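You operate a simulated robot arm through the tools that you are given. There is no shell and no other tool.

The job below is to be done with a simulated robot arm. You get a single attempt, and the scene is never put back.

Task
Wipe the air pot's rim, shut the lid and tighten both clamps.
Fine: Use the white pad before the lid comes down and put it back. Leave the valves open. What is to be rubbed or washed off counts as gone when no trace of it is left.

Only the result counts: the job must be done as asked and must still hold three seconds after the hand-in. Knocking over, shifting, dropping, spilling or breaking anything else fails it. Lids that push on must go on centred and level and be pressed home; caps that screw on are set level and turned clockwise until they are tight.

Robot
A 6-joint arm with a two-finger parallel gripper, fixed in place. Base frame: the origin is on the floor under the middle of its stand, x ahead of it, y to its left, z up; the work surface is at about z = 860. Units: mm, rad, N and s.
With the tool pointing down near the work surface it reaches from about 360 to 760 mm from the base axis. Its first joint turns from -1.152 to 1.152 rad. Payload 2.45 kg.
The tool frame sits at the grasp point between the pads (the TCP): z along the fingers, y along the line on which they close. The tips reach 24 mm beyond it. The gripper opens to 68 mm. The fingers are 17 mm wide and 10 mm thick; the gripper's body (40 by 70 mm) begins 41 mm behind the TCP.
Orientation is told as [roll, pitch, yaw] about the base's x, y, z axes, in that order, counted from this pose: with the fingers straight down and closing along the base's y, the tool's x points along the base's -x, its y along +y and its z along -z.

Tools
- The arm moves only by the tool apply_moves. Its argument "deltas" is a list of rows, each an object of numbers (a shift or turn left out is 0, a gripper value left out holds the last): "fingers": the opening, from 0 (shut) to 1 (fully open); "tx", "ty", "tz": the shift along the base's x, y, z in units of 200 mm (1.0 is 200 mm); "ax", "ay", "az": the turn, a rotation vector about the base's x, y, z in units of 45 degrees (1.0 is 45 degrees). In form: [{"fingers": .., "tx": .., "ty": .., "tz": .., "ax": .., "ay": .., "az": ..}, ...]. A call has 1 to 20 rows; each row is the pose to reach, as a shift and turn from the pose commanded when the call began. A call with a number of a shift or a turn outside -1 to 1 is refused whole. Rows are played at 5 a second. More than 50 mm and 0.15 rad between two rows, or a gripper value outside its range, and nothing of the call is played. Where a pose cannot be reached the arm comes as near as it can. A force on the tool above 50 N (or 10 N above the force at the start of the call, whichever is more), or a blocked arm, ends the call early, and 0.2 s more pass. Each finger travels about 108 mm/s and halts on what it meets, pressing with about 32 N; the grip force reading is that of the motor and also rises with nothing between the fingers. The clock runs only during rows and for 0.2 s after the last one: add rows that repeat a pose to give the fingers time. The reply holds the time, the measured pose of the TCP, the force on the tool along the base axes, the opening and the grip force, in the units named above and with some noise, with the torque about the TCP (base axes, N m) and any sound that the robot's microphone picked up.
- Cameras (640 x 400 px; columns grow to the right, rows downward): "scene" is fixed at [194.7, 436.5, 1479.8]; the picture's right is [-0.60, -0.80, 0.00], its down [-0.28, 0.21, -0.93] and it looks along [0.75, -0.56, -0.36] (base axes); focal length 275 px, centre (320, 200). "wrist" rides on the gripper at [84, 11, -75] in the tool frame; the picture's right is [-0.13, 0.99, 0.00], its down [-0.60, -0.08, -0.79] and it looks along [-0.79, -0.10, 0.61] (tool axes); focal length 251 px, centre (320, 200).
- capture(camera): a new picture of that camera. No time passes.
- measure_at(camera, pixels): for up to 12 pixels [column, row] of the newest picture of that camera ("zoom" is the newest enlarged one), the place [x, y, z] in the base frame of the surface seen there, good to about 2 mm, but the place of the scene camera against the robot may be out by one fixed shift of up to 25 mm in any direction. No time passes.
- zoom(camera, box): a new picture of the part [left, top, right, bottom] of that camera's present view, enlarged. No time passes.
- hand_in(): hands the job in; it is judged then, once.

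Open the gripper and draw the arm clear of the work before you hand the job in, unless the task says otherwise.

The tools are called after "Call:" as a command line: name --argument value ..., lists and objects as JSON in quotes. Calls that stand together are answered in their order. apply_moves: Moves the arm, as the interface text tells. Its arguments: {"type":"object","properties":{"deltas":{"type":"array"}},"required":["deltas"]} The other tools are called the same way: capture (camera) takes a picture; measure_at (camera, pixels) gives the place of the surface under pixels of a picture; zoom (camera, box) takes an enlarged picture of a part of a camera's view; hand_in () hands the job in.

At the start:

```text
time: 0.0
ee_pos: [427.4, 83.2, 1430.3]
ee_rot: [0.001, -0.002, -0.001]
contact_force: [-0.4, 0.2, 0.1]
wrist_torque: [0.0, 0.0, -0.02]
gripper_width: 68.0
finger_force: 0.1
```

scene: 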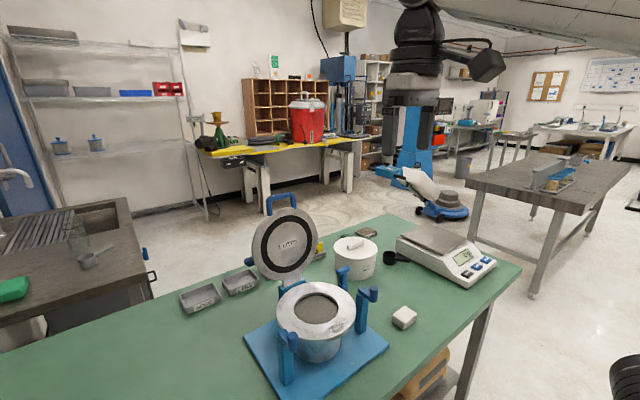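
wrist: 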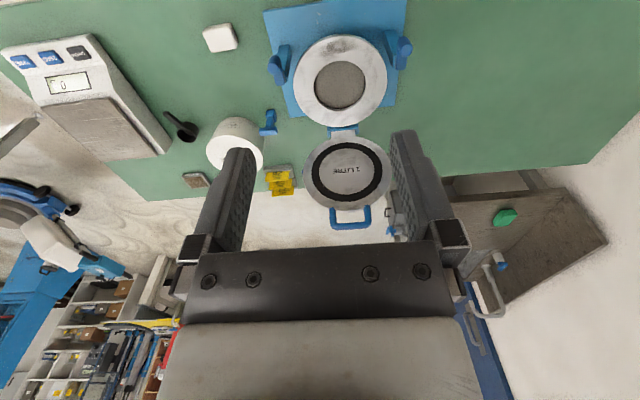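

The scene picture shows the air pot at about (318,320) with its lid open at (288,245), clamps at (288,345) and (365,305), and a white pad at (404,317). I zoom in on these for details.

Call:
zoom --camera "scene" --box '[230, 180, 430, 400]'

Call:
zoom --camera "wrist" --box '[180, 0, 440, 240]'

```text
1.82 times, centred on (330, 290) of scene
```

zoom: 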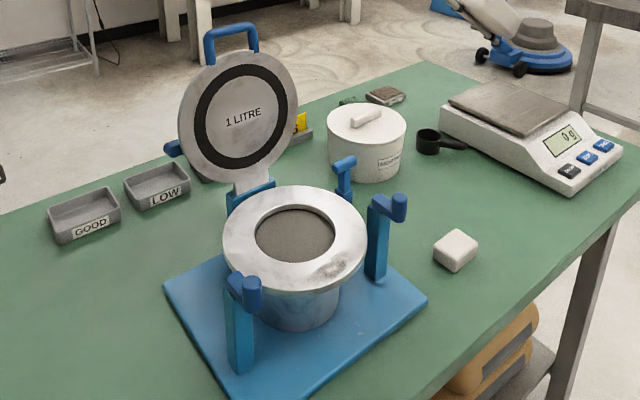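

```text
1.67 times, centred on (310, 120) of wrist
```

zoom: 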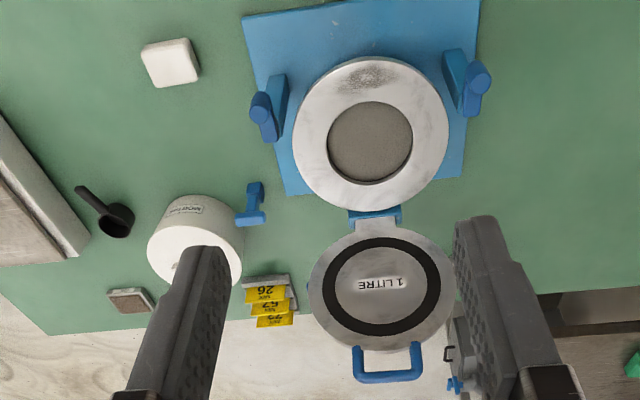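

The smudge on the rim is on its near side, around wrist pixel (328,45); the lid stands open behind. I measure key points with the wrist camera (accurate to the robot) and the scene camera.

Call:
measure_at --camera "wrist" --pixels '[[328, 44], [297, 80], [385, 80], [340, 125], [340, 85], [219, 38], [283, 65], [391, 50], [275, 50], [300, 20], [345, 175], [350, 222]]'

Call:
measure_at --camera "scene" --pixels '[[404, 314], [318, 308], [330, 330], [364, 293], [372, 294], [288, 335], [346, 270], [288, 245], [280, 195], [250, 262], [342, 275], [308, 370]]'

Call:
zoom --camera "scene" --box '[260, 250, 390, 331]'

Call:
zoom --camera "wrist" --box '[260, 0, 420, 100]'

```text
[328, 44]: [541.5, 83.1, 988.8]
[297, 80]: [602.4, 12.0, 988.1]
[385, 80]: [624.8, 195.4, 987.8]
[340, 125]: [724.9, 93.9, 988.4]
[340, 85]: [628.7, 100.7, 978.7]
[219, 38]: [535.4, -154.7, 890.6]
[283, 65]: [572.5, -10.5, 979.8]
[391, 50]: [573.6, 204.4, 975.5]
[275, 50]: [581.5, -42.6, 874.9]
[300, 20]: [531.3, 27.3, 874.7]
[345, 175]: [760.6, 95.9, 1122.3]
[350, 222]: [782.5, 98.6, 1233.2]
```

```text
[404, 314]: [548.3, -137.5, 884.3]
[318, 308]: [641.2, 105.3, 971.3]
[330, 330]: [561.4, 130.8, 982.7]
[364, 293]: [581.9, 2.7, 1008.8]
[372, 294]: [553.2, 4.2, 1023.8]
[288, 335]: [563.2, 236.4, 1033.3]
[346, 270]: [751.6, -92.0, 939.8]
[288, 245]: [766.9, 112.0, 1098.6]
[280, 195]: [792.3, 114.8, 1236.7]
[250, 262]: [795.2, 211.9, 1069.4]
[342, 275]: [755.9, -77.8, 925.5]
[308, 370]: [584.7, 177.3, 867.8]
```

```text
4.92 times, centred on (325, 290) of scene
```

zoom: 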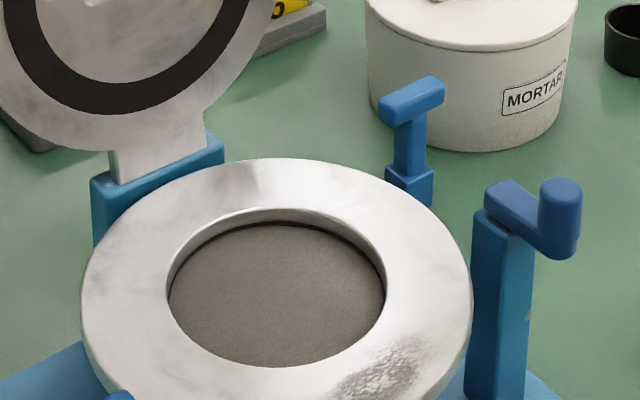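

```text
4.00 times, centred on (340, 50) of wrist
```

zoom: 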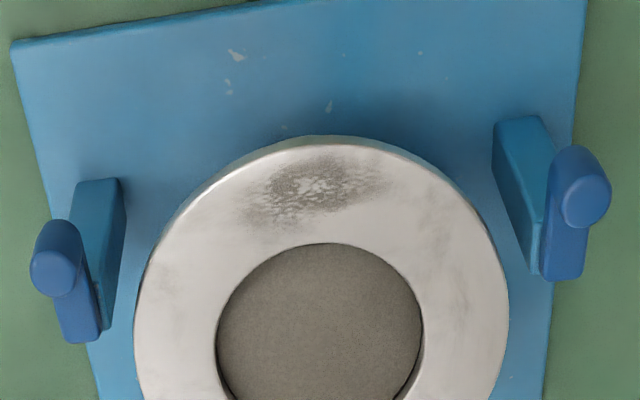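

The measurements put the rim top at z≈988 with the smudge near (541,83), the pad at about (535,-155,890), and suggest a scene-camera shift of roughly (+10,+16,-5). I lower the arm to get a closer wrist view of the clamps and lid.

Call:
apply_moves --deltas '[{"tz": -0.2, "tx": -0.05}, {"tz": -0.4, "tx": -0.1}, {"tz": -0.6, "tx": -0.15}, {"tz": -0.8, "tx": -0.2}, {"tz": -0.8, "tx": -0.2}]'

Call:
capture --camera "wrist"

Call:
capture --camera "scene"

```text
time: 1.2
ee_pos: [389.9, 83.0, 1271.7]
ee_rot: [-0.001, -0.002, 0.001]
contact_force: [-0.2, 0.6, -0.4]
wrist_torque: [0.02, -0.01, 0.03]
gripper_width: 67.9
finger_force: 0.1
```

```text
taken
```

wrist: 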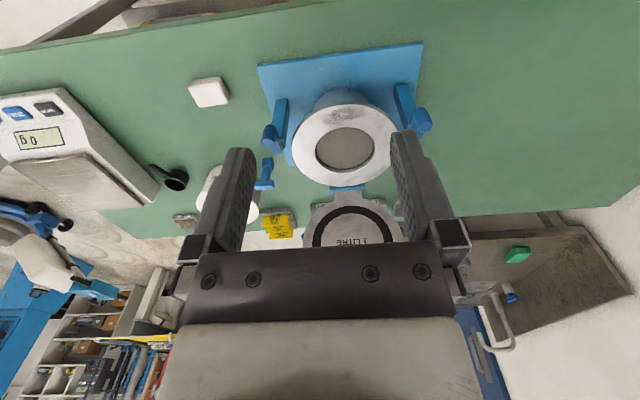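

```text
taken
```

scene: 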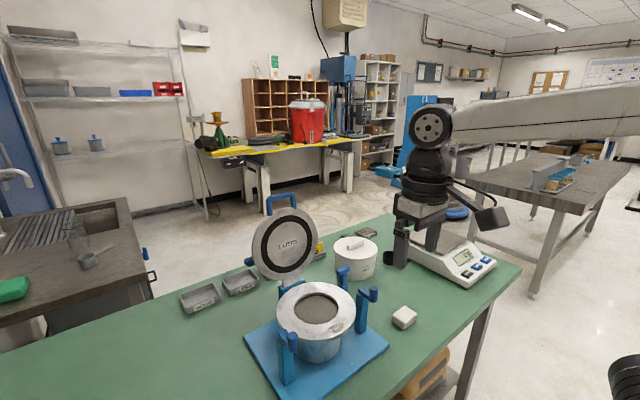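

Call:
zoom --camera "wrist" --box '[250, 30, 442, 150]'

Call:
zoom --camera "wrist" --box '[230, 140, 422, 260]'

Call:
zoom --camera "scene" --box '[230, 180, 326, 240]'

Call:
zoom --camera "scene" --box '[250, 310, 394, 400]'

```text
3.33 times, centred on (346, 90) of wrist
```

zoom: 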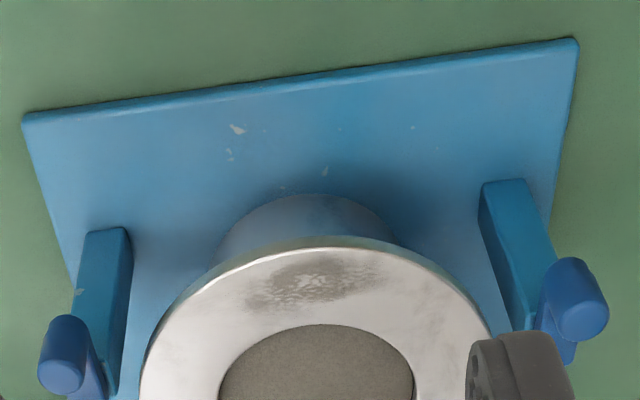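

```text
3.33 times, centred on (326, 200) of wrist
```

zoom: 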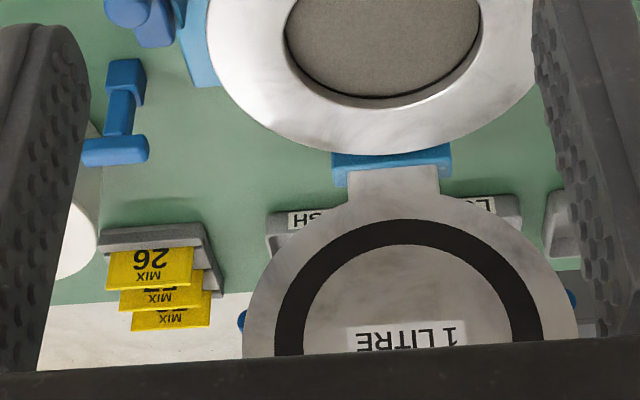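

```text
6.67 times, centred on (278, 210) of scene
```

zoom: 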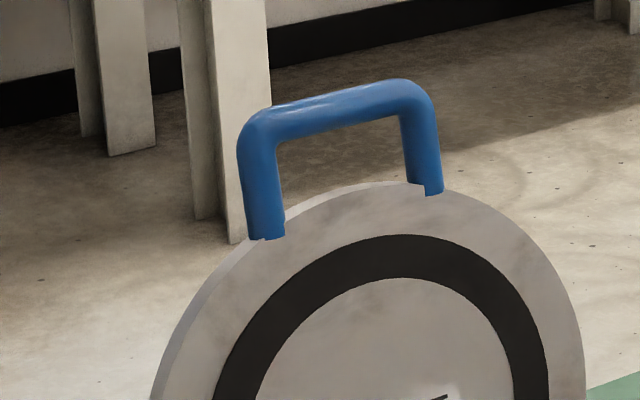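

```text
4.44 times, centred on (322, 355) of scene
```

zoom: 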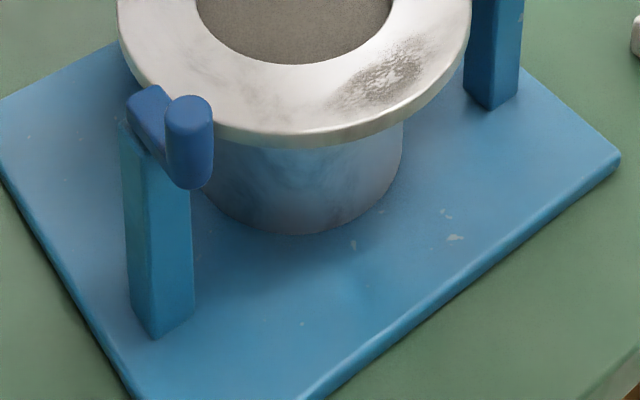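

The clamps are posts with a short arm and a cylindrical knob, but how they move isn't clear yet. I move left (+y) and lower for a close look at the left clamp.

Call:
apply_moves --deltas '[{"tz": -0.1, "ty": 0.2}, {"tz": -0.2, "ty": 0.4}, {"tz": -0.3, "ty": 0.6}, {"tz": -0.3, "ty": 0.6}]'

Call:
capture --camera "wrist"

Call:
zoom --camera "wrist" --box '[240, 80, 400, 180]'

```text
time: 2.2
ee_pos: [389.4, 204.0, 1211.9]
ee_rot: [0.001, -0.004, -0.003]
contact_force: [-0.3, -0.1, 0.1]
wrist_torque: [0.01, 0.06, -0.01]
gripper_width: 68.0
finger_force: 0.1
```

```text
taken
```

wrist: 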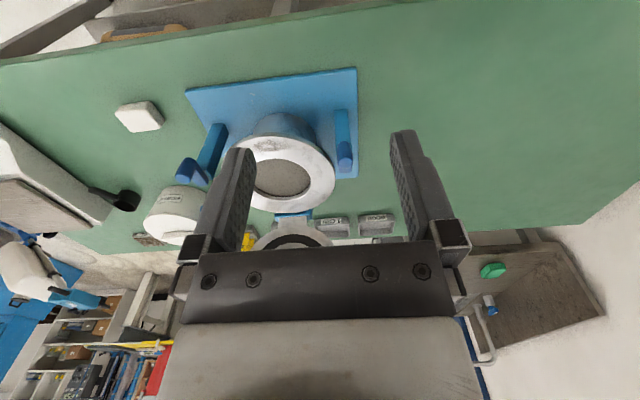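

```text
4.00 times, centred on (320, 130) of wrist
```

zoom: 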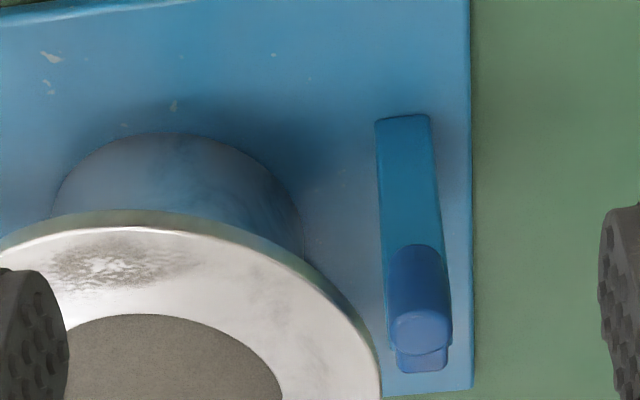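

The left clamp shows its knob at zoom (420,290) with the arm block behind it at (420,360). I measure it.

Call:
measure_at --camera "zoom" --pixels '[[403, 122], [405, 180], [408, 235], [418, 255], [418, 285], [420, 318], [422, 335], [422, 352], [422, 364], [398, 330], [448, 330], [460, 385]]'

Call:
apply_moves --deltas '[{"tz": -0.1, "ty": -0.2}, {"tz": -0.2, "ty": -0.4}, {"tz": -0.2, "ty": -0.6}, {"tz": -0.2, "ty": -0.8}, {"tz": -0.2, "ty": -1.0}, {"tz": -0.2, "ty": -1.0}]'

Call:
capture --camera "wrist"

```text
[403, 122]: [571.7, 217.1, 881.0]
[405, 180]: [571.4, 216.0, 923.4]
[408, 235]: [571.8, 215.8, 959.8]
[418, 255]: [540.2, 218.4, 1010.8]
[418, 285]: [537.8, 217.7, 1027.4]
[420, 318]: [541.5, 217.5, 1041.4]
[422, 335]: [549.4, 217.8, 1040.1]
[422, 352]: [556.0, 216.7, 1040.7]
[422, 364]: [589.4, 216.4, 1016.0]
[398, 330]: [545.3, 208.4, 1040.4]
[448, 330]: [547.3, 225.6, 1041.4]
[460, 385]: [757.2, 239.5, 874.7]
```

```text
time: 3.6
ee_pos: [388.7, 1.4, 1171.2]
ee_rot: [-0.001, -0.001, 0.001]
contact_force: [-0.3, -0.4, -0.5]
wrist_torque: [-0.01, -0.03, 0.01]
gripper_width: 68.0
finger_force: 0.1
```

```text
taken
```

wrist: 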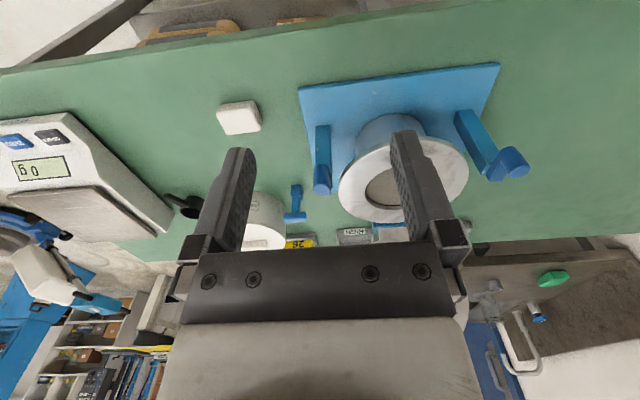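

Call:
zoom --camera "wrist" --box '[440, 80, 568, 200]'

Call:
zoom --camera "wrist" --box '[260, 110, 356, 240]'

```text
3.33 times, centred on (504, 140) of wrist
```

zoom: 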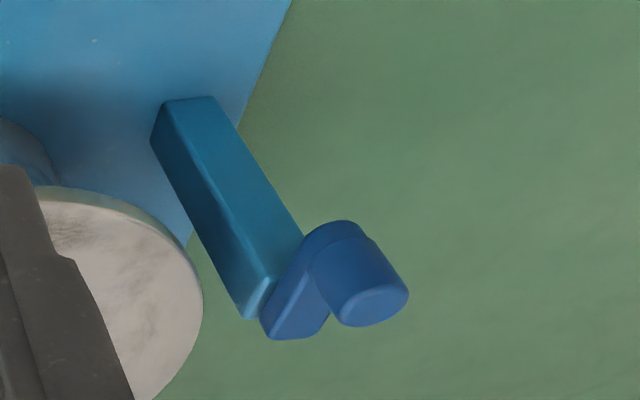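

```text
3.08 times, centred on (308, 175) of wrist
```

zoom: 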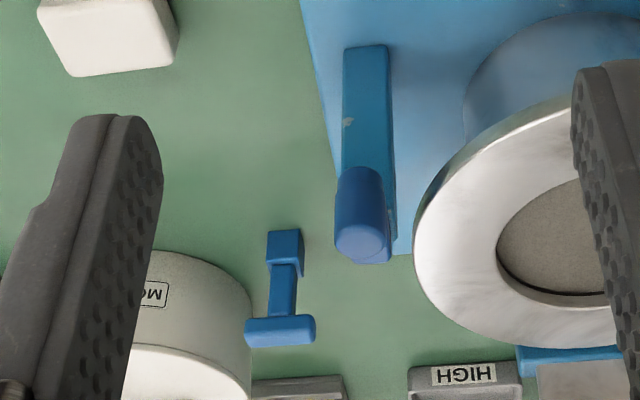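

The right clamp mirrors the left: post, swing arm on top pointing to -x, upright knob at its end. I measure the right clamp and take a look at the pad at (238,118).

Call:
measure_at --camera "zoom" --pixels '[[362, 60], [362, 130], [360, 190], [360, 245], [384, 256], [375, 180], [346, 240], [378, 240], [285, 240], [285, 300], [260, 330], [300, 330]]'

Call:
zoom --camera "wrist" --box '[200, 80, 280, 150]'

```text
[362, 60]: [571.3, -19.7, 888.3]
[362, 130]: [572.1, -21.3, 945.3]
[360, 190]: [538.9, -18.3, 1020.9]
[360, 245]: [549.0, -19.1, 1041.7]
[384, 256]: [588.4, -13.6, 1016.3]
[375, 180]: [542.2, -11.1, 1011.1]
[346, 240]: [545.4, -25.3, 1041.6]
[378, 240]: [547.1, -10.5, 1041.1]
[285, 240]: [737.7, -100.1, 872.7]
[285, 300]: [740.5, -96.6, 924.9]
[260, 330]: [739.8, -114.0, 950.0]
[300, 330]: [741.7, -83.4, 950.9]
```

```text
5.71 times, centred on (240, 115) of wrist
```

zoom: 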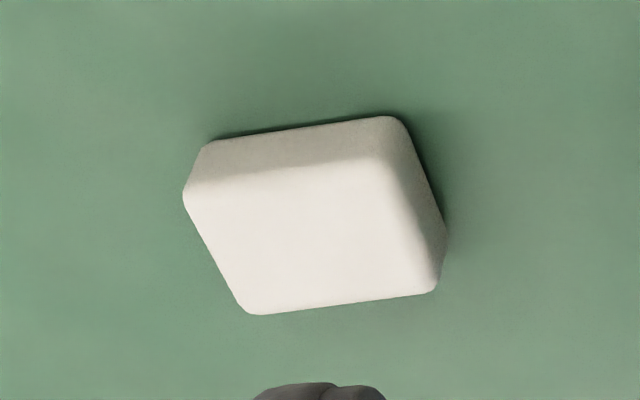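

The pad's top face corners are at zoom (200,185), (385,155), (432,288), (252,308). I measure them.

Call:
measure_at --camera "zoom" --pixels '[[205, 190], [375, 165], [425, 285], [258, 300], [315, 230], [290, 150], [420, 220], [345, 300], [225, 250], [300, 125], [385, 125], [210, 150]]'

Call:
measure_at --camera "wrist" --pixels '[[299, 88], [499, 64], [380, 160], [345, 190], [466, 170], [420, 222], [467, 195], [370, 225], [200, 80], [280, 80], [240, 145], [480, 180]]'

```text
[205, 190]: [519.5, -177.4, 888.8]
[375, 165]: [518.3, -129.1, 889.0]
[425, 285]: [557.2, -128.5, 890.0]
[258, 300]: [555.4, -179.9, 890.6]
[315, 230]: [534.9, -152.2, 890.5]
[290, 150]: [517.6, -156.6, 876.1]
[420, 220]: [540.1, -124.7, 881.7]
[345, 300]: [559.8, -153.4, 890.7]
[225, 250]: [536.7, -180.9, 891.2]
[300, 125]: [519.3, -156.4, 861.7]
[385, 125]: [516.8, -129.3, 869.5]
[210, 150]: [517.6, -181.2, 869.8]
```

```text
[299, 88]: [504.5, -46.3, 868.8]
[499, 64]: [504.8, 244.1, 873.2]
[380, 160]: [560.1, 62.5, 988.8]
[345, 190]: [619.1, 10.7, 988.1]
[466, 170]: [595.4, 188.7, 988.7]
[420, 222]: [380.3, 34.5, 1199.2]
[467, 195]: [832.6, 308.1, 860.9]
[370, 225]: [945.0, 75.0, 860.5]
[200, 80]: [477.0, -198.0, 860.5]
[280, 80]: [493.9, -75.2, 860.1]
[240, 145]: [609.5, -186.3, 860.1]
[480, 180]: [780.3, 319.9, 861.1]
```

The pad is axis-aligned: x 517–561, y -182 to -124, z 860–890. I move to hover above its centre (539,-153) with the fingers open.

Call:
apply_moves --deltas '[{"fingers": 1, "tx": 0.12, "ty": -0.13, "tz": -0.1}, {"tx": 0.25, "ty": -0.26, "tz": -0.2}, {"tx": 0.38, "ty": -0.39, "tz": -0.3}, {"tx": 0.51, "ty": -0.52, "tz": -0.4}, {"tx": 0.64, "ty": -0.65, "tz": -0.5}, {"tx": 0.758, "ty": -0.7825, "tz": -0.65}, {"tx": 0.758, "ty": -0.7825, "tz": -0.85}, {"tx": 0.758, "ty": -0.7825, "tz": -0.85}]'

Call:
capture --camera "wrist"

Call:
capture --camera "scene"

```text
time: 5.4
ee_pos: [539.0, -152.0, 1000.9]
ee_rot: [0.001, -0.003, 0.0]
contact_force: [-0.7, -0.5, 0.3]
wrist_torque: [-0.02, -0.02, 0.0]
gripper_width: 67.9
finger_force: 0.1
```

```text
taken
```

wrist: 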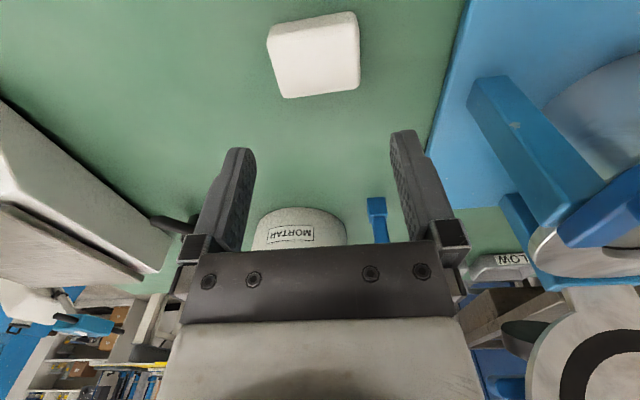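

```text
taken
```

scene: 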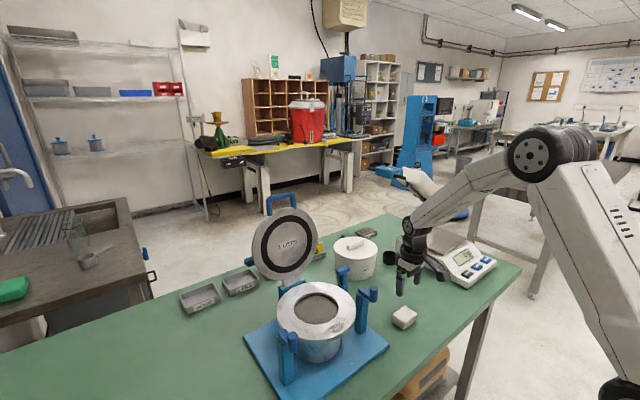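

The pad is now at wrist (315,55), near the camera. I re-measure its edges from here to centre the grasp.

Call:
zoom --camera "wrist" --box '[250, 5, 378, 105]'

Call:
measure_at --camera "wrist" --pixels '[[270, 40], [276, 65], [355, 35], [358, 70], [315, 17], [320, 92], [300, 94], [345, 88], [315, 55], [283, 94], [357, 84], [269, 33]]'

```text
4.00 times, centred on (314, 55) of wrist
```

zoom: 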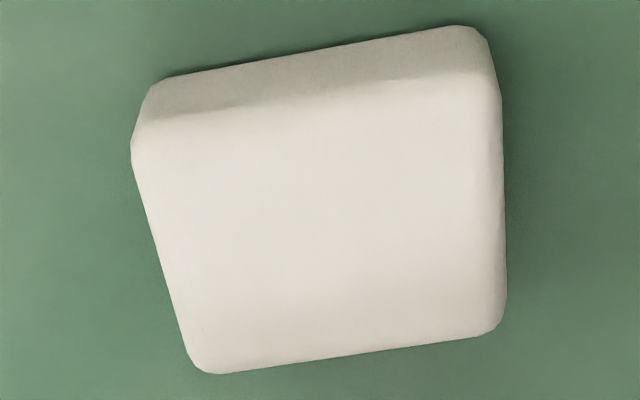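

```text
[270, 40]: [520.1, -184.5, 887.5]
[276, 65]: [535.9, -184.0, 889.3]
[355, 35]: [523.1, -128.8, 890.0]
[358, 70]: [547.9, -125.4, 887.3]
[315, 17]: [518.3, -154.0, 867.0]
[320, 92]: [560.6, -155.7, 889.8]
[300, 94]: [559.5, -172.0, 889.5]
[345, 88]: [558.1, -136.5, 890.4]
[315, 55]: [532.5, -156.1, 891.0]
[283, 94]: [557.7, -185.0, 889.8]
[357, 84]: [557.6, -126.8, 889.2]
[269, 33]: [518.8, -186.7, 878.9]
```

The pad spans about y -186 to -124 (61 mm, tight for the 68 mm opening) and x 518–562 (44 mm), so I'd rather grip it along x. I check how close the scale at (60,200) is before yawing the tool 90°.

Call:
measure_at --camera "wrist" --pixels '[[20, 150], [100, 210], [155, 265], [60, 190], [130, 260], [20, 210], [165, 225], [185, 228]]'

Call:
apply_moves --deltas '[{"az": 0.16}, {"az": 0.32}, {"az": 0.48}, {"az": 0.64}, {"az": 0.8}, {"az": 0.9}, {"az": 1.0}, {"az": 1.0}]'

```text
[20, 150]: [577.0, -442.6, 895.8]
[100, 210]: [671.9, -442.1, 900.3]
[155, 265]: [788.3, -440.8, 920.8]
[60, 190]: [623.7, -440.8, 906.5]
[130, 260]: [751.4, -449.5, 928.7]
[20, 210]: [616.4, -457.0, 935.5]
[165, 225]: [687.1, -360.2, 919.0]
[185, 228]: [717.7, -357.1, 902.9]
```

```text
time: 7.2
ee_pos: [540.2, -152.5, 999.4]
ee_rot: [0.0, -0.003, 0.786]
contact_force: [0.6, 0.4, 0.4]
wrist_torque: [-0.01, -0.02, -0.02]
gripper_width: 67.9
finger_force: 0.0
```

The scale is well clear (y < -357). I finish the yaw to 90° and fine-centre over (540,-155).

Call:
apply_moves --deltas '[{"az": 0.16}, {"az": 0.32}, {"az": 0.48}, {"az": 0.64, "tx": 0.005, "ty": -0.0085}, {"az": 0.8, "tx": 0.005, "ty": -0.0085}, {"az": 0.9, "tx": 0.005, "ty": -0.0085}, {"az": 1.0, "tx": 0.005, "ty": -0.0085}, {"az": 1.0, "tx": 0.005, "ty": -0.0085}]'

Call:
capture --camera "wrist"

```text
time: 9.0
ee_pos: [539.4, -155.4, 1002.0]
ee_rot: [0.002, -0.001, 1.572]
contact_force: [0.5, 0.7, 0.4]
wrist_torque: [0.02, -0.01, -0.03]
gripper_width: 67.7
finger_force: 0.1
```

```text
taken
```

wrist: 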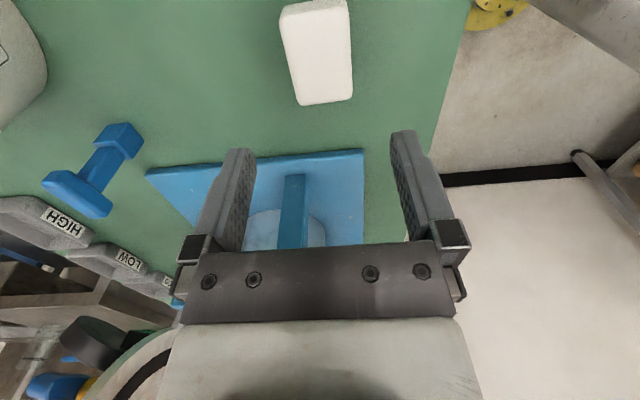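

The pad is aligned under the fingers, along the now x-directed grip. I descend to z≈893 and close the fingers on it.

Call:
apply_moves --deltas '[{"tz": -0.18}, {"tz": -0.36}, {"tz": -0.46}, {"tz": -0.5365}, {"tz": -0.5365}, {"tz": -0.5365, "fingers": 0.6}, {"tz": -0.5365, "fingers": 0.5}, {"tz": -0.5365, "fingers": 0.3}, {"tz": -0.5365, "fingers": 0.3}]'

Call:
capture --camera "wrist"

```text
time: 11.0
ee_pos: [540.4, -156.1, 891.6]
ee_rot: [0.001, -0.001, 1.571]
contact_force: [1.1, 0.2, -0.3]
wrist_torque: [-0.02, 0.01, -0.01]
gripper_width: 45.2
finger_force: 31.8
```

```text
taken
```

wrist: 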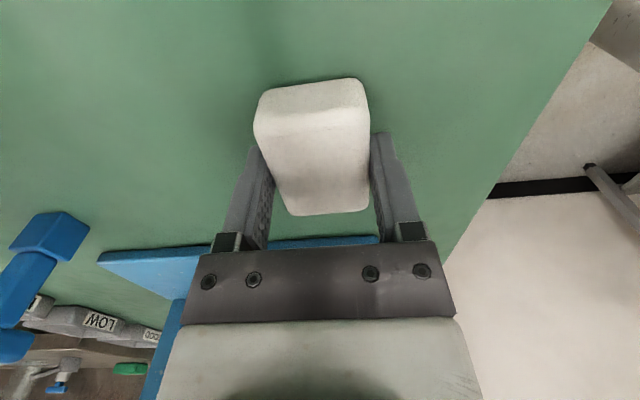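

The pad is gripped (45 mm). I lift it, and measure the smudge extents in the scene view to plan the wiping strokes.

Call:
apply_moves --deltas '[{"tz": 0.2}, {"tz": 0.4}, {"tz": 0.6}, {"tz": 0.835}, {"tz": 0.835}]'

Call:
zoom --camera "scene" --box '[270, 275, 366, 335]'

Call:
capture --camera "wrist"

```text
time: 12.2
ee_pos: [537.9, -157.1, 1056.3]
ee_rot: [0.002, 0.0, 1.57]
contact_force: [-0.3, 0.0, -0.5]
wrist_torque: [0.0, -0.01, 0.02]
gripper_width: 45.5
finger_force: 31.7
```

```text
6.67 times, centred on (318, 305) of scene
```

zoom: 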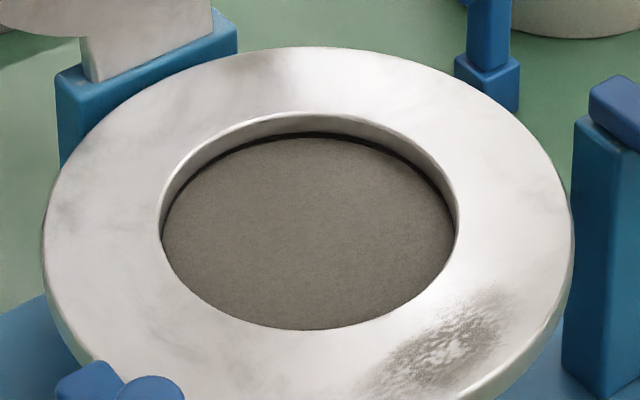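

```text
taken
```

wrist: 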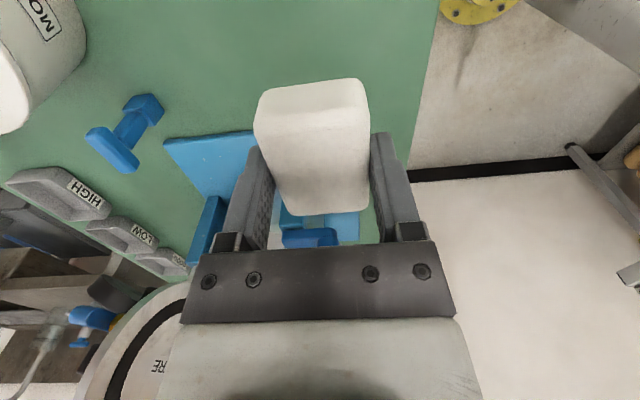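

The dirt patch spans zoom (360,395) to (510,290). I measure its extents along with the rim edges to calibrate the scene shift.

Call:
measure_at --camera "zoom" --pixels '[[445, 345], [365, 390], [510, 290], [400, 350], [480, 370], [55, 215], [563, 235], [300, 52], [470, 320], [420, 385], [168, 200], [452, 195]]'

```text
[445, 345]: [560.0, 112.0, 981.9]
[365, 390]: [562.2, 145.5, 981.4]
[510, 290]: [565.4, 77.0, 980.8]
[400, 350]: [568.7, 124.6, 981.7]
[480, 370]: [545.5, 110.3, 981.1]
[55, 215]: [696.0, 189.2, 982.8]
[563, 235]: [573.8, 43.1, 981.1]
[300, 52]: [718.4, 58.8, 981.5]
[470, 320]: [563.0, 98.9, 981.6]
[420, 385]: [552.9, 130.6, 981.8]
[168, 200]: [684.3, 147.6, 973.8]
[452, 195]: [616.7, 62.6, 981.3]
```

In base coordinates the dirt is centred near (547,99) and spans y≈63–134, x≈533–558, with the ring centre near (627,100). I raise the pad above the clamp knobs and carry it over to the dirt.

Call:
apply_moves --deltas '[{"tz": 0.2}, {"tz": 0.3, "ty": 0.1}, {"tz": 0.3, "ty": 0.34}, {"tz": 0.3, "ty": 0.58}, {"tz": 0.3, "ty": 0.82}, {"tz": 0.3, "ty": 1.0}]'

Call:
apply_moves --deltas '[{"ty": 0.2, "tx": 0.04}, {"ty": 0.275, "tx": 0.04}, {"ty": 0.275, "tx": 0.04, "tz": -0.2}, {"ty": 0.275, "tx": 0.04, "tz": -0.4}, {"ty": 0.275, "tx": 0.04, "tz": -0.46}, {"ty": 0.275, "tx": 0.04, "tz": -0.46}]'

Call:
capture --camera "scene"

Call:
capture --camera "wrist"

```text
time: 13.6
ee_pos: [539.8, 42.4, 1119.8]
ee_rot: [0.001, -0.002, 1.57]
contact_force: [0.4, -0.4, -0.2]
wrist_torque: [-0.02, 0.01, 0.01]
gripper_width: 45.2
finger_force: 31.7
```

```text
time: 15.0
ee_pos: [548.4, 97.4, 1030.0]
ee_rot: [-0.001, -0.004, 1.57]
contact_force: [-0.1, 1.1, -0.9]
wrist_torque: [0.01, -0.01, -0.01]
gripper_width: 45.3
finger_force: 32.1
```

```text
taken
```

scene: 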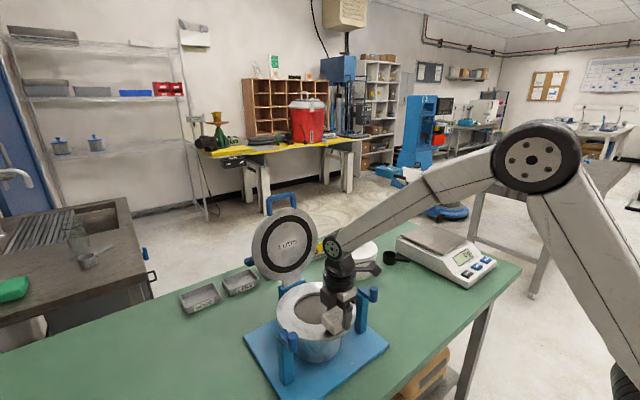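

```text
taken
```

wrist: 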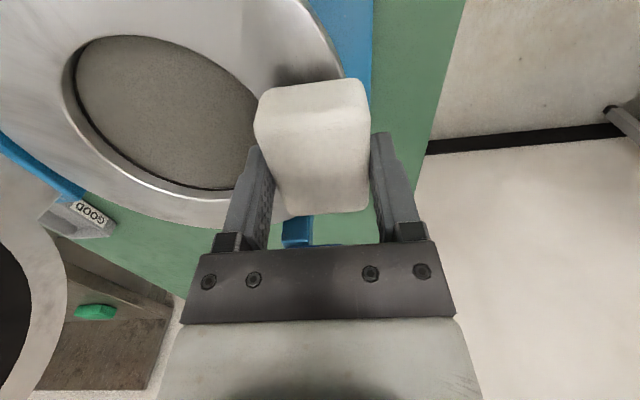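

The pad hovers about 6 mm above the dirty part of the rim. I lower it in small steps and watch the force.

Call:
apply_moves --deltas '[{"tz": -0.02}, {"tz": -0.03}, {"tz": -0.035}, {"tz": -0.035}]'

```text
time: 16.0
ee_pos: [548.2, 99.1, 1023.0]
ee_rot: [0.002, -0.002, 1.57]
contact_force: [0.1, 0.0, -0.5]
wrist_torque: [0.02, 0.02, 0.02]
gripper_width: 45.0
finger_force: 32.1
```

No contact force yet at about 1021. I continue down in 1 mm steps.

Call:
apply_moves --deltas '[{"tz": -0.005}, {"tz": -0.01}, {"tz": -0.01}]'

Call:
apply_moves --deltas '[{"tz": -0.005}, {"tz": -0.01}, {"tz": -0.01}]'

```text
time: 16.8
ee_pos: [548.4, 101.3, 1021.0]
ee_rot: [0.0, -0.003, 1.571]
contact_force: [-0.3, -0.3, -0.7]
wrist_torque: [0.0, 0.0, 0.0]
gripper_width: 45.0
finger_force: 32.6
```

```text
time: 17.6
ee_pos: [548.2, 99.4, 1021.1]
ee_rot: [-0.002, -0.003, 1.571]
contact_force: [-6.3, -1.1, 22.3]
wrist_torque: [-0.11, 0.26, 0.03]
gripper_width: 45.0
finger_force: 32.0
```

Contact is made with about 22 N. I now rub back and forth along the rim arc over the dirt.

Call:
apply_moves --deltas '[{"tz": 0.002, "ty": 0.05}, {"tz": 0.002, "ty": 0.1, "tx": 0.01}, {"tz": 0.002, "ty": 0.16, "tx": 0.03}, {"tz": 0.002, "ty": 0.1, "tx": 0.01}, {"tz": 0.002, "ty": 0.05}, {"tz": 0.002, "ty": 0}, {"tz": 0.002, "ty": -0.05}, {"tz": 0.002, "ty": -0.1, "tx": 0.01}, {"tz": 0.002, "ty": -0.16, "tx": 0.03}, {"tz": 0.002, "ty": -0.1, "tx": 0.01}, {"tz": 0.002, "ty": -0.05}, {"tz": 0.002, "ty": 0}]'

Call:
capture --camera "scene"

Call:
zoom --camera "scene" --box '[270, 275, 366, 335]'

```text
time: 20.2
ee_pos: [547.1, 98.6, 1018.1]
ee_rot: [-0.001, 0.002, 1.569]
contact_force: [1.9, -19.8, 24.9]
wrist_torque: [-0.56, -0.08, -0.04]
gripper_width: 45.2
finger_force: 32.2
```

```text
taken
```

scene: 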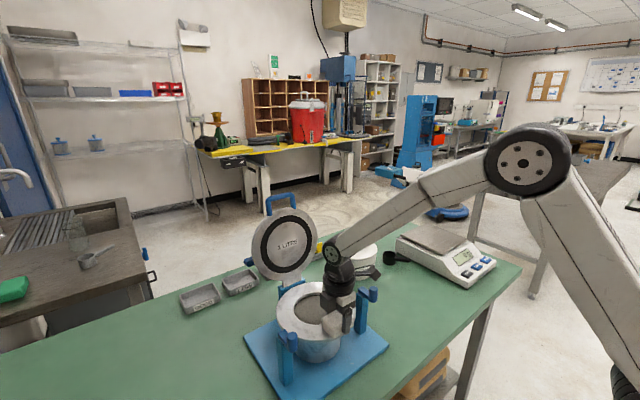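

```text
6.67 times, centred on (318, 305) of scene
```

zoom: 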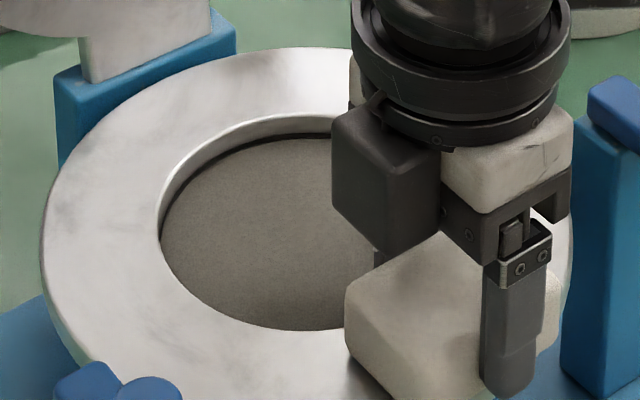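

The rim hasn't shifted and friction is fair (about 20 N). I do another pass with x offsets covering the outer and inner parts, then lift to inspect.

Call:
apply_moves --deltas '[{"tx": -0.03, "ty": 0.03}, {"tx": -0.03, "ty": 0.09}, {"tx": -0.01, "ty": 0.15}, {"tx": 0.03, "ty": 0.18}, {"tx": 0.06, "ty": 0.14}, {"tx": 0.05, "ty": 0.07}, {"tx": 0.04, "ty": 0}, {"tx": 0.05, "ty": -0.07}, {"tx": 0.06, "ty": -0.14}, {"tx": 0.02, "ty": -0.17}, {"tx": -0.01, "ty": -0.13}, {"tx": -0.03, "ty": -0.07}, {"tx": -0.03, "ty": 0}, {"tx": -0.03, "ty": 0.07}, {"tx": 0, "ty": 0.03}, {"tx": 0, "ty": 0}]'

Call:
apply_moves --deltas '[{"tz": 0.1}, {"tz": 0.3}, {"tz": 0.5}, {"tz": 0.5, "ty": -0.2}, {"tz": 0.5, "ty": -0.4}, {"tz": 0.5, "ty": -0.6}, {"tz": 0.5, "ty": -0.6}]'

Call:
zoom --camera "scene" --box '[270, 275, 366, 335]'

Call:
capture --camera "wrist"

```text
time: 23.6
ee_pos: [547.8, 99.2, 1017.3]
ee_rot: [0.0, 0.0, 1.571]
contact_force: [0.2, 0.4, -0.2]
wrist_torque: [0.02, 0.01, -0.01]
gripper_width: 45.4
finger_force: 31.8
```

```text
time: 25.2
ee_pos: [549.7, -19.4, 1119.8]
ee_rot: [0.001, -0.001, 1.572]
contact_force: [0.4, 0.0, -1.3]
wrist_torque: [-0.02, -0.02, -0.03]
gripper_width: 45.2
finger_force: 32.4
```

```text
6.67 times, centred on (318, 305) of scene
```

zoom: 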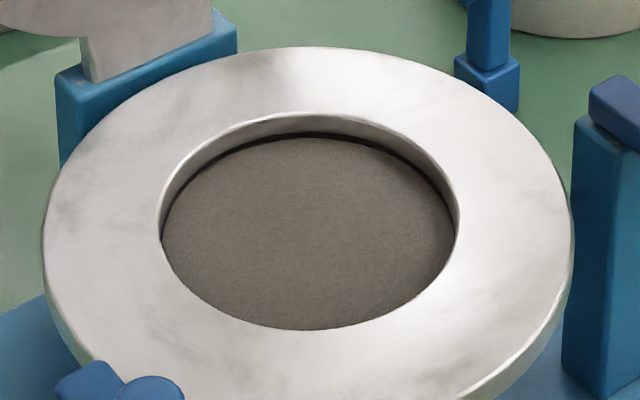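

```text
taken
```

wrist: 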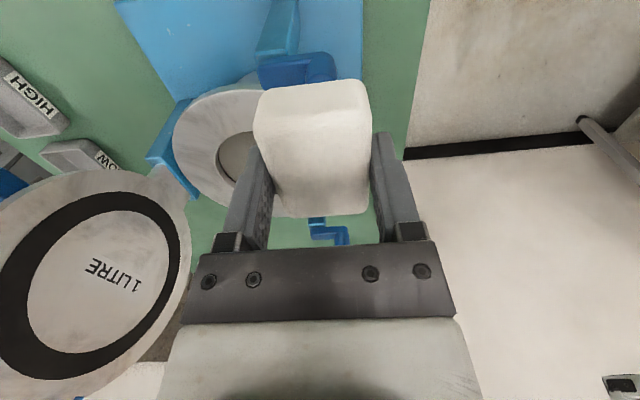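

The patch looks gone from the top face. I zoom on the front edge of the rim to check for any trace.

Call:
zoom --camera "scene" --box '[310, 310, 366, 345]'

Call:
zoom --camera "scene" --box '[272, 315, 336, 355]'

```text
11.43 times, centred on (338, 328) of scene
```

zoom: 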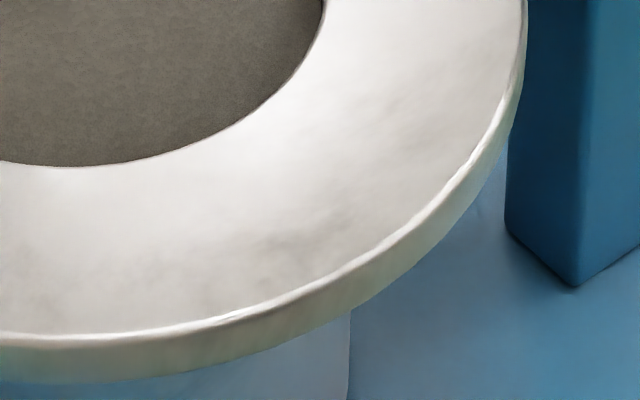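

```text
10.00 times, centred on (304, 335) of scene
```

zoom: 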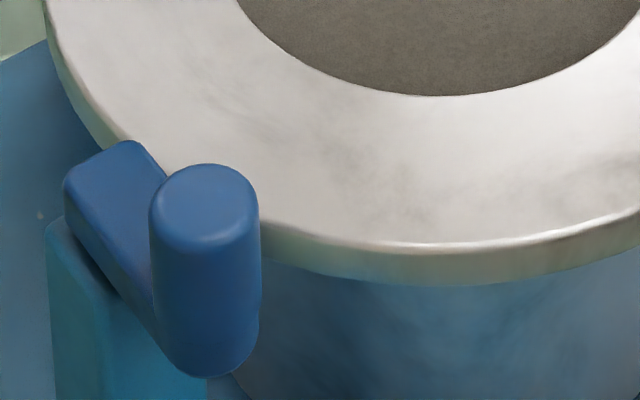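

Only faint grey wisps remain around zoom (270,245), which may be metal texture, and the last pass ended with no contact force. I go back for a firmer pass to be sure and compare.

Call:
apply_moves --deltas '[{"ty": 0.2}, {"ty": 0.4}, {"ty": 0.6}, {"ty": 0.6, "tz": -0.2}, {"ty": 0.6, "tz": -0.4}, {"ty": 0.6, "tz": -0.49}, {"ty": 0.6, "tz": -0.5}, {"ty": 0.6, "tz": -0.505}, {"ty": 0.6, "tz": -0.505}]'

Call:
apply_moves --deltas '[{"tz": -0.005}, {"tz": -0.01}, {"tz": -0.01}]'

```text
time: 27.2
ee_pos: [549.6, 99.2, 1017.5]
ee_rot: [-0.001, -0.003, 1.57]
contact_force: [-2.1, -2.2, 10.4]
wrist_torque: [0.01, 0.15, -0.01]
gripper_width: 45.2
finger_force: 32.0
```

```text
time: 28.0
ee_pos: [550.4, 100.3, 1017.6]
ee_rot: [-0.009, -0.005, 1.57]
contact_force: [-3.1, -2.0, 37.7]
wrist_torque: [-0.16, 0.21, -0.05]
gripper_width: 45.1
finger_force: 32.0
```

Now 38 N at 1 mm more; I ease up by 1 mm and rub again across the whole patch.

Call:
apply_moves --deltas '[{"tz": 0.006}, {"tz": 0.006, "ty": 0.06}, {"tz": 0.006, "ty": 0.12, "tx": 0.01}, {"tz": 0.006, "ty": 0.18, "tx": 0.03}, {"tz": 0.006, "ty": 0.12, "tx": -0.01}, {"tz": 0.006, "ty": 0.06, "tx": -0.03}, {"tz": 0.006, "ty": 0, "tx": -0.03}, {"tz": 0.006, "ty": -0.06, "tx": -0.03}, {"tz": 0.006, "ty": -0.12, "tx": -0.01}, {"tz": 0.006, "ty": -0.17, "tx": 0.03}, {"tz": 0.006, "ty": -0.12, "tx": 0.04}, {"tz": 0.006, "ty": -0.06, "tx": 0.03}, {"tz": 0.006, "ty": 0, "tx": 0.03}, {"tz": 0.006, "ty": 0.06, "tx": 0.03}, {"tz": 0.006, "ty": 0.12, "tx": 0.04}, {"tz": 0.006, "ty": 0.06, "tx": 0.0}, {"tz": 0.006, "ty": 0}]'

```text
time: 31.6
ee_pos: [547.8, 100.1, 1015.9]
ee_rot: [0.002, -0.001, 1.571]
contact_force: [-0.3, -0.1, -0.8]
wrist_torque: [0.01, -0.01, 0.02]
gripper_width: 45.4
finger_force: 32.2
```

Force fell back to zero, so the pad slid up a bit in the grip (its bottom now about 27 mm below the TCP). I lift and inspect again.

Call:
apply_moves --deltas '[{"tz": 0.1}, {"tz": 0.3}, {"tz": 0.5}, {"tz": 0.5, "ty": -0.2}, {"tz": 0.5, "ty": -0.4}, {"tz": 0.5, "ty": -0.6}, {"tz": 0.5, "ty": -0.8}, {"tz": 0.5, "ty": -1.0}, {"tz": 0.5, "ty": -1.0}]'

Call:
zoom --camera "scene" --box '[310, 310, 366, 345]'

Call:
capture --camera "wrist"

Call:
capture --camera "scene"

```text
time: 33.6
ee_pos: [547.5, -98.7, 1117.6]
ee_rot: [-0.001, -0.001, 1.57]
contact_force: [-0.2, 0.1, 0.1]
wrist_torque: [0.01, 0.01, 0.03]
gripper_width: 45.4
finger_force: 32.1
```

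```text
11.43 times, centred on (338, 328) of scene
```

zoom: 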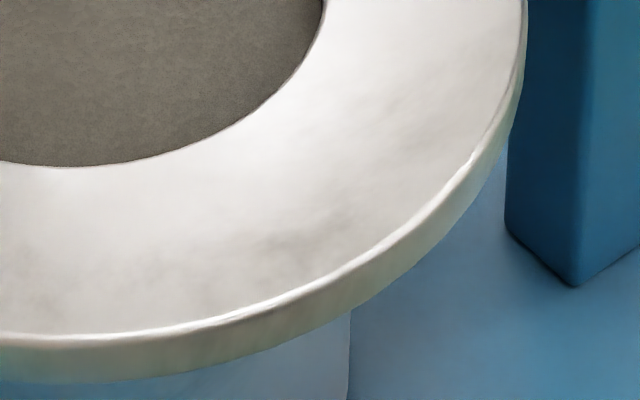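

```text
taken
```

wrist: 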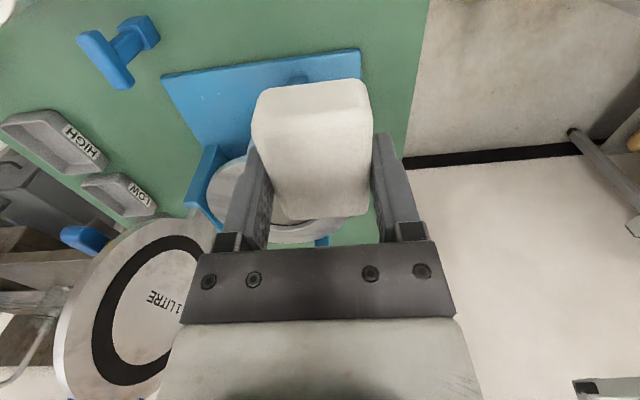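

```text
taken
```

scene: 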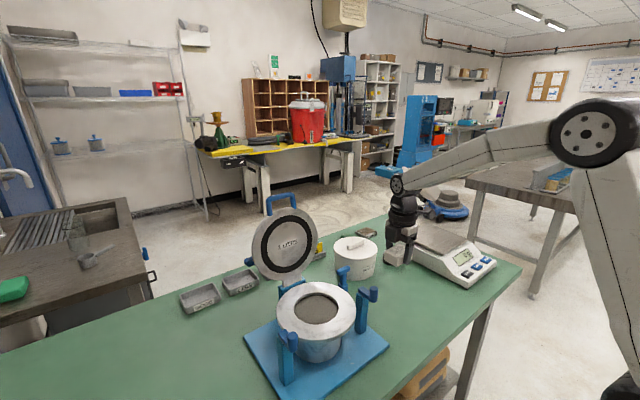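

The picture is unchanged from before the extra pass, so those wisps are just metal texture and the dirt is gone. I carry the pad back over its spot (540,-155) and descend.

Call:
apply_moves --deltas '[{"tx": -0.02, "ty": -0.14}, {"tx": -0.04, "ty": -0.275}, {"tx": -0.04, "ty": -0.275, "tz": -0.2}, {"tx": -0.04, "ty": -0.275, "tz": -0.4}, {"tx": -0.04, "ty": -0.275, "tz": -0.6}, {"tx": -0.04, "ty": -0.275, "tz": -0.8}, {"tx": -0.04, "ty": -0.275, "tz": -1.0}, {"tx": -0.04, "ty": -0.275, "tz": -1.0}]'

Call:
apply_moves --deltas '[{"tz": -0.08}, {"tz": -0.11}, {"tz": -0.12}, {"tz": -0.12}]'

Call:
capture --camera "wrist"

```text
time: 35.4
ee_pos: [541.7, -153.3, 913.7]
ee_rot: [-0.001, -0.001, 1.57]
contact_force: [0.2, 0.9, -0.3]
wrist_torque: [0.01, 0.02, -0.02]
gripper_width: 45.2
finger_force: 32.3
```

```text
time: 36.4
ee_pos: [541.0, -154.5, 891.6]
ee_rot: [0.0, -0.001, 1.57]
contact_force: [0.4, -0.4, -0.7]
wrist_torque: [-0.01, 0.03, 0.02]
gripper_width: 45.1
finger_force: 32.1
```

```text
taken
```

wrist: 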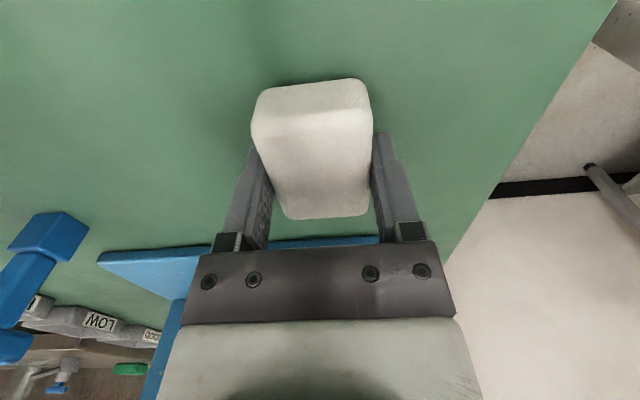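

No contact yet at z≈891.6. I lower in small steps until the table is felt.

Call:
apply_moves --deltas '[{"tz": -0.006}, {"tz": -0.012}, {"tz": -0.012}]'

Call:
apply_moves --deltas '[{"tz": -0.005}, {"tz": -0.01}, {"tz": -0.01}]'

```text
time: 37.2
ee_pos: [539.9, -155.5, 890.2]
ee_rot: [-0.002, -0.002, 1.57]
contact_force: [0.1, 0.0, -0.9]
wrist_torque: [-0.01, -0.01, -0.01]
gripper_width: 45.0
finger_force: 32.1
```

```text
time: 38.0
ee_pos: [540.7, -155.6, 889.1]
ee_rot: [0.002, -0.003, 1.571]
contact_force: [0.3, -0.3, -1.9]
wrist_torque: [0.01, 0.01, 0.0]
gripper_width: 45.4
finger_force: 31.6
```

Still no contact at 887. I keep going 1 mm at a time.

Call:
apply_moves --deltas '[{"tz": -0.005}, {"tz": -0.005}]'

Call:
apply_moves --deltas '[{"tz": -0.005}, {"tz": -0.005}]'

```text
time: 38.6
ee_pos: [540.7, -154.6, 887.0]
ee_rot: [-0.002, -0.003, 1.571]
contact_force: [-1.2, -1.1, 9.7]
wrist_torque: [-0.01, 0.11, -0.02]
gripper_width: 45.1
finger_force: 31.9
```

```text
time: 39.2
ee_pos: [540.2, -155.1, 887.4]
ee_rot: [-0.003, -0.001, 1.57]
contact_force: [-6.1, -4.0, 28.5]
wrist_torque: [-0.02, 0.28, -0.01]
gripper_width: 45.0
finger_force: 31.7
```

The pad rests on the table (28 N). I ease up about 1.5 mm, then open the fingers slowly.

Call:
apply_moves --deltas '[{"tz": 0.006}, {"tz": 0.007}, {"tz": 0.007, "fingers": 0.7}, {"tz": 0.007, "fingers": 0.8}, {"tz": 0.007, "fingers": 1.0}, {"tz": 0.007, "fingers": 1.0}, {"tz": 0.1}, {"tz": 0.3}, {"tz": 0.5}, {"tz": 0.7}, {"tz": 0.9}, {"tz": 0.9}]'

Call:
capture --camera "wrist"

Call:
capture --camera "scene"

```text
time: 41.8
ee_pos: [543.6, -152.9, 1065.7]
ee_rot: [0.002, -0.001, 1.57]
contact_force: [0.2, 0.0, -0.2]
wrist_torque: [0.02, 0.02, -0.02]
gripper_width: 67.8
finger_force: 0.1
```

```text
taken
```

wrist: 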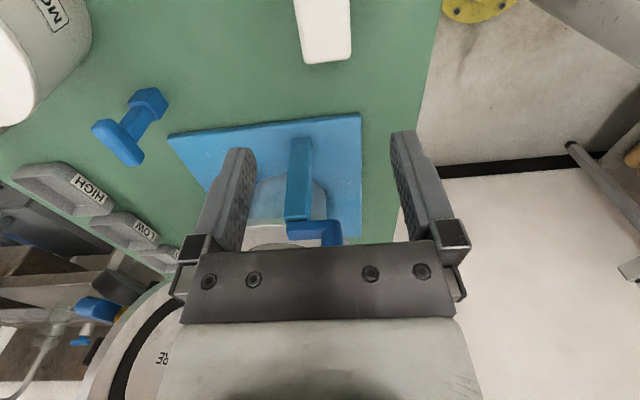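

```text
taken
```

scene: 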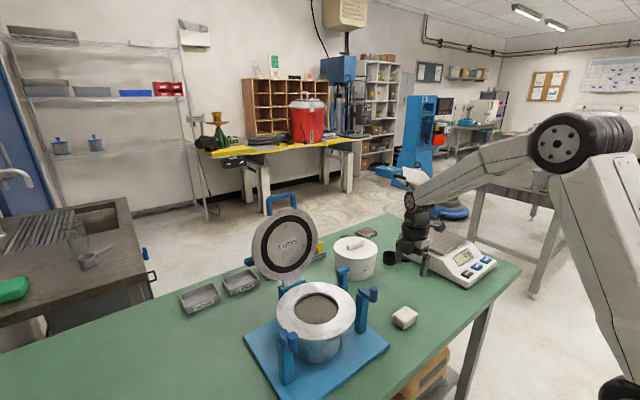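

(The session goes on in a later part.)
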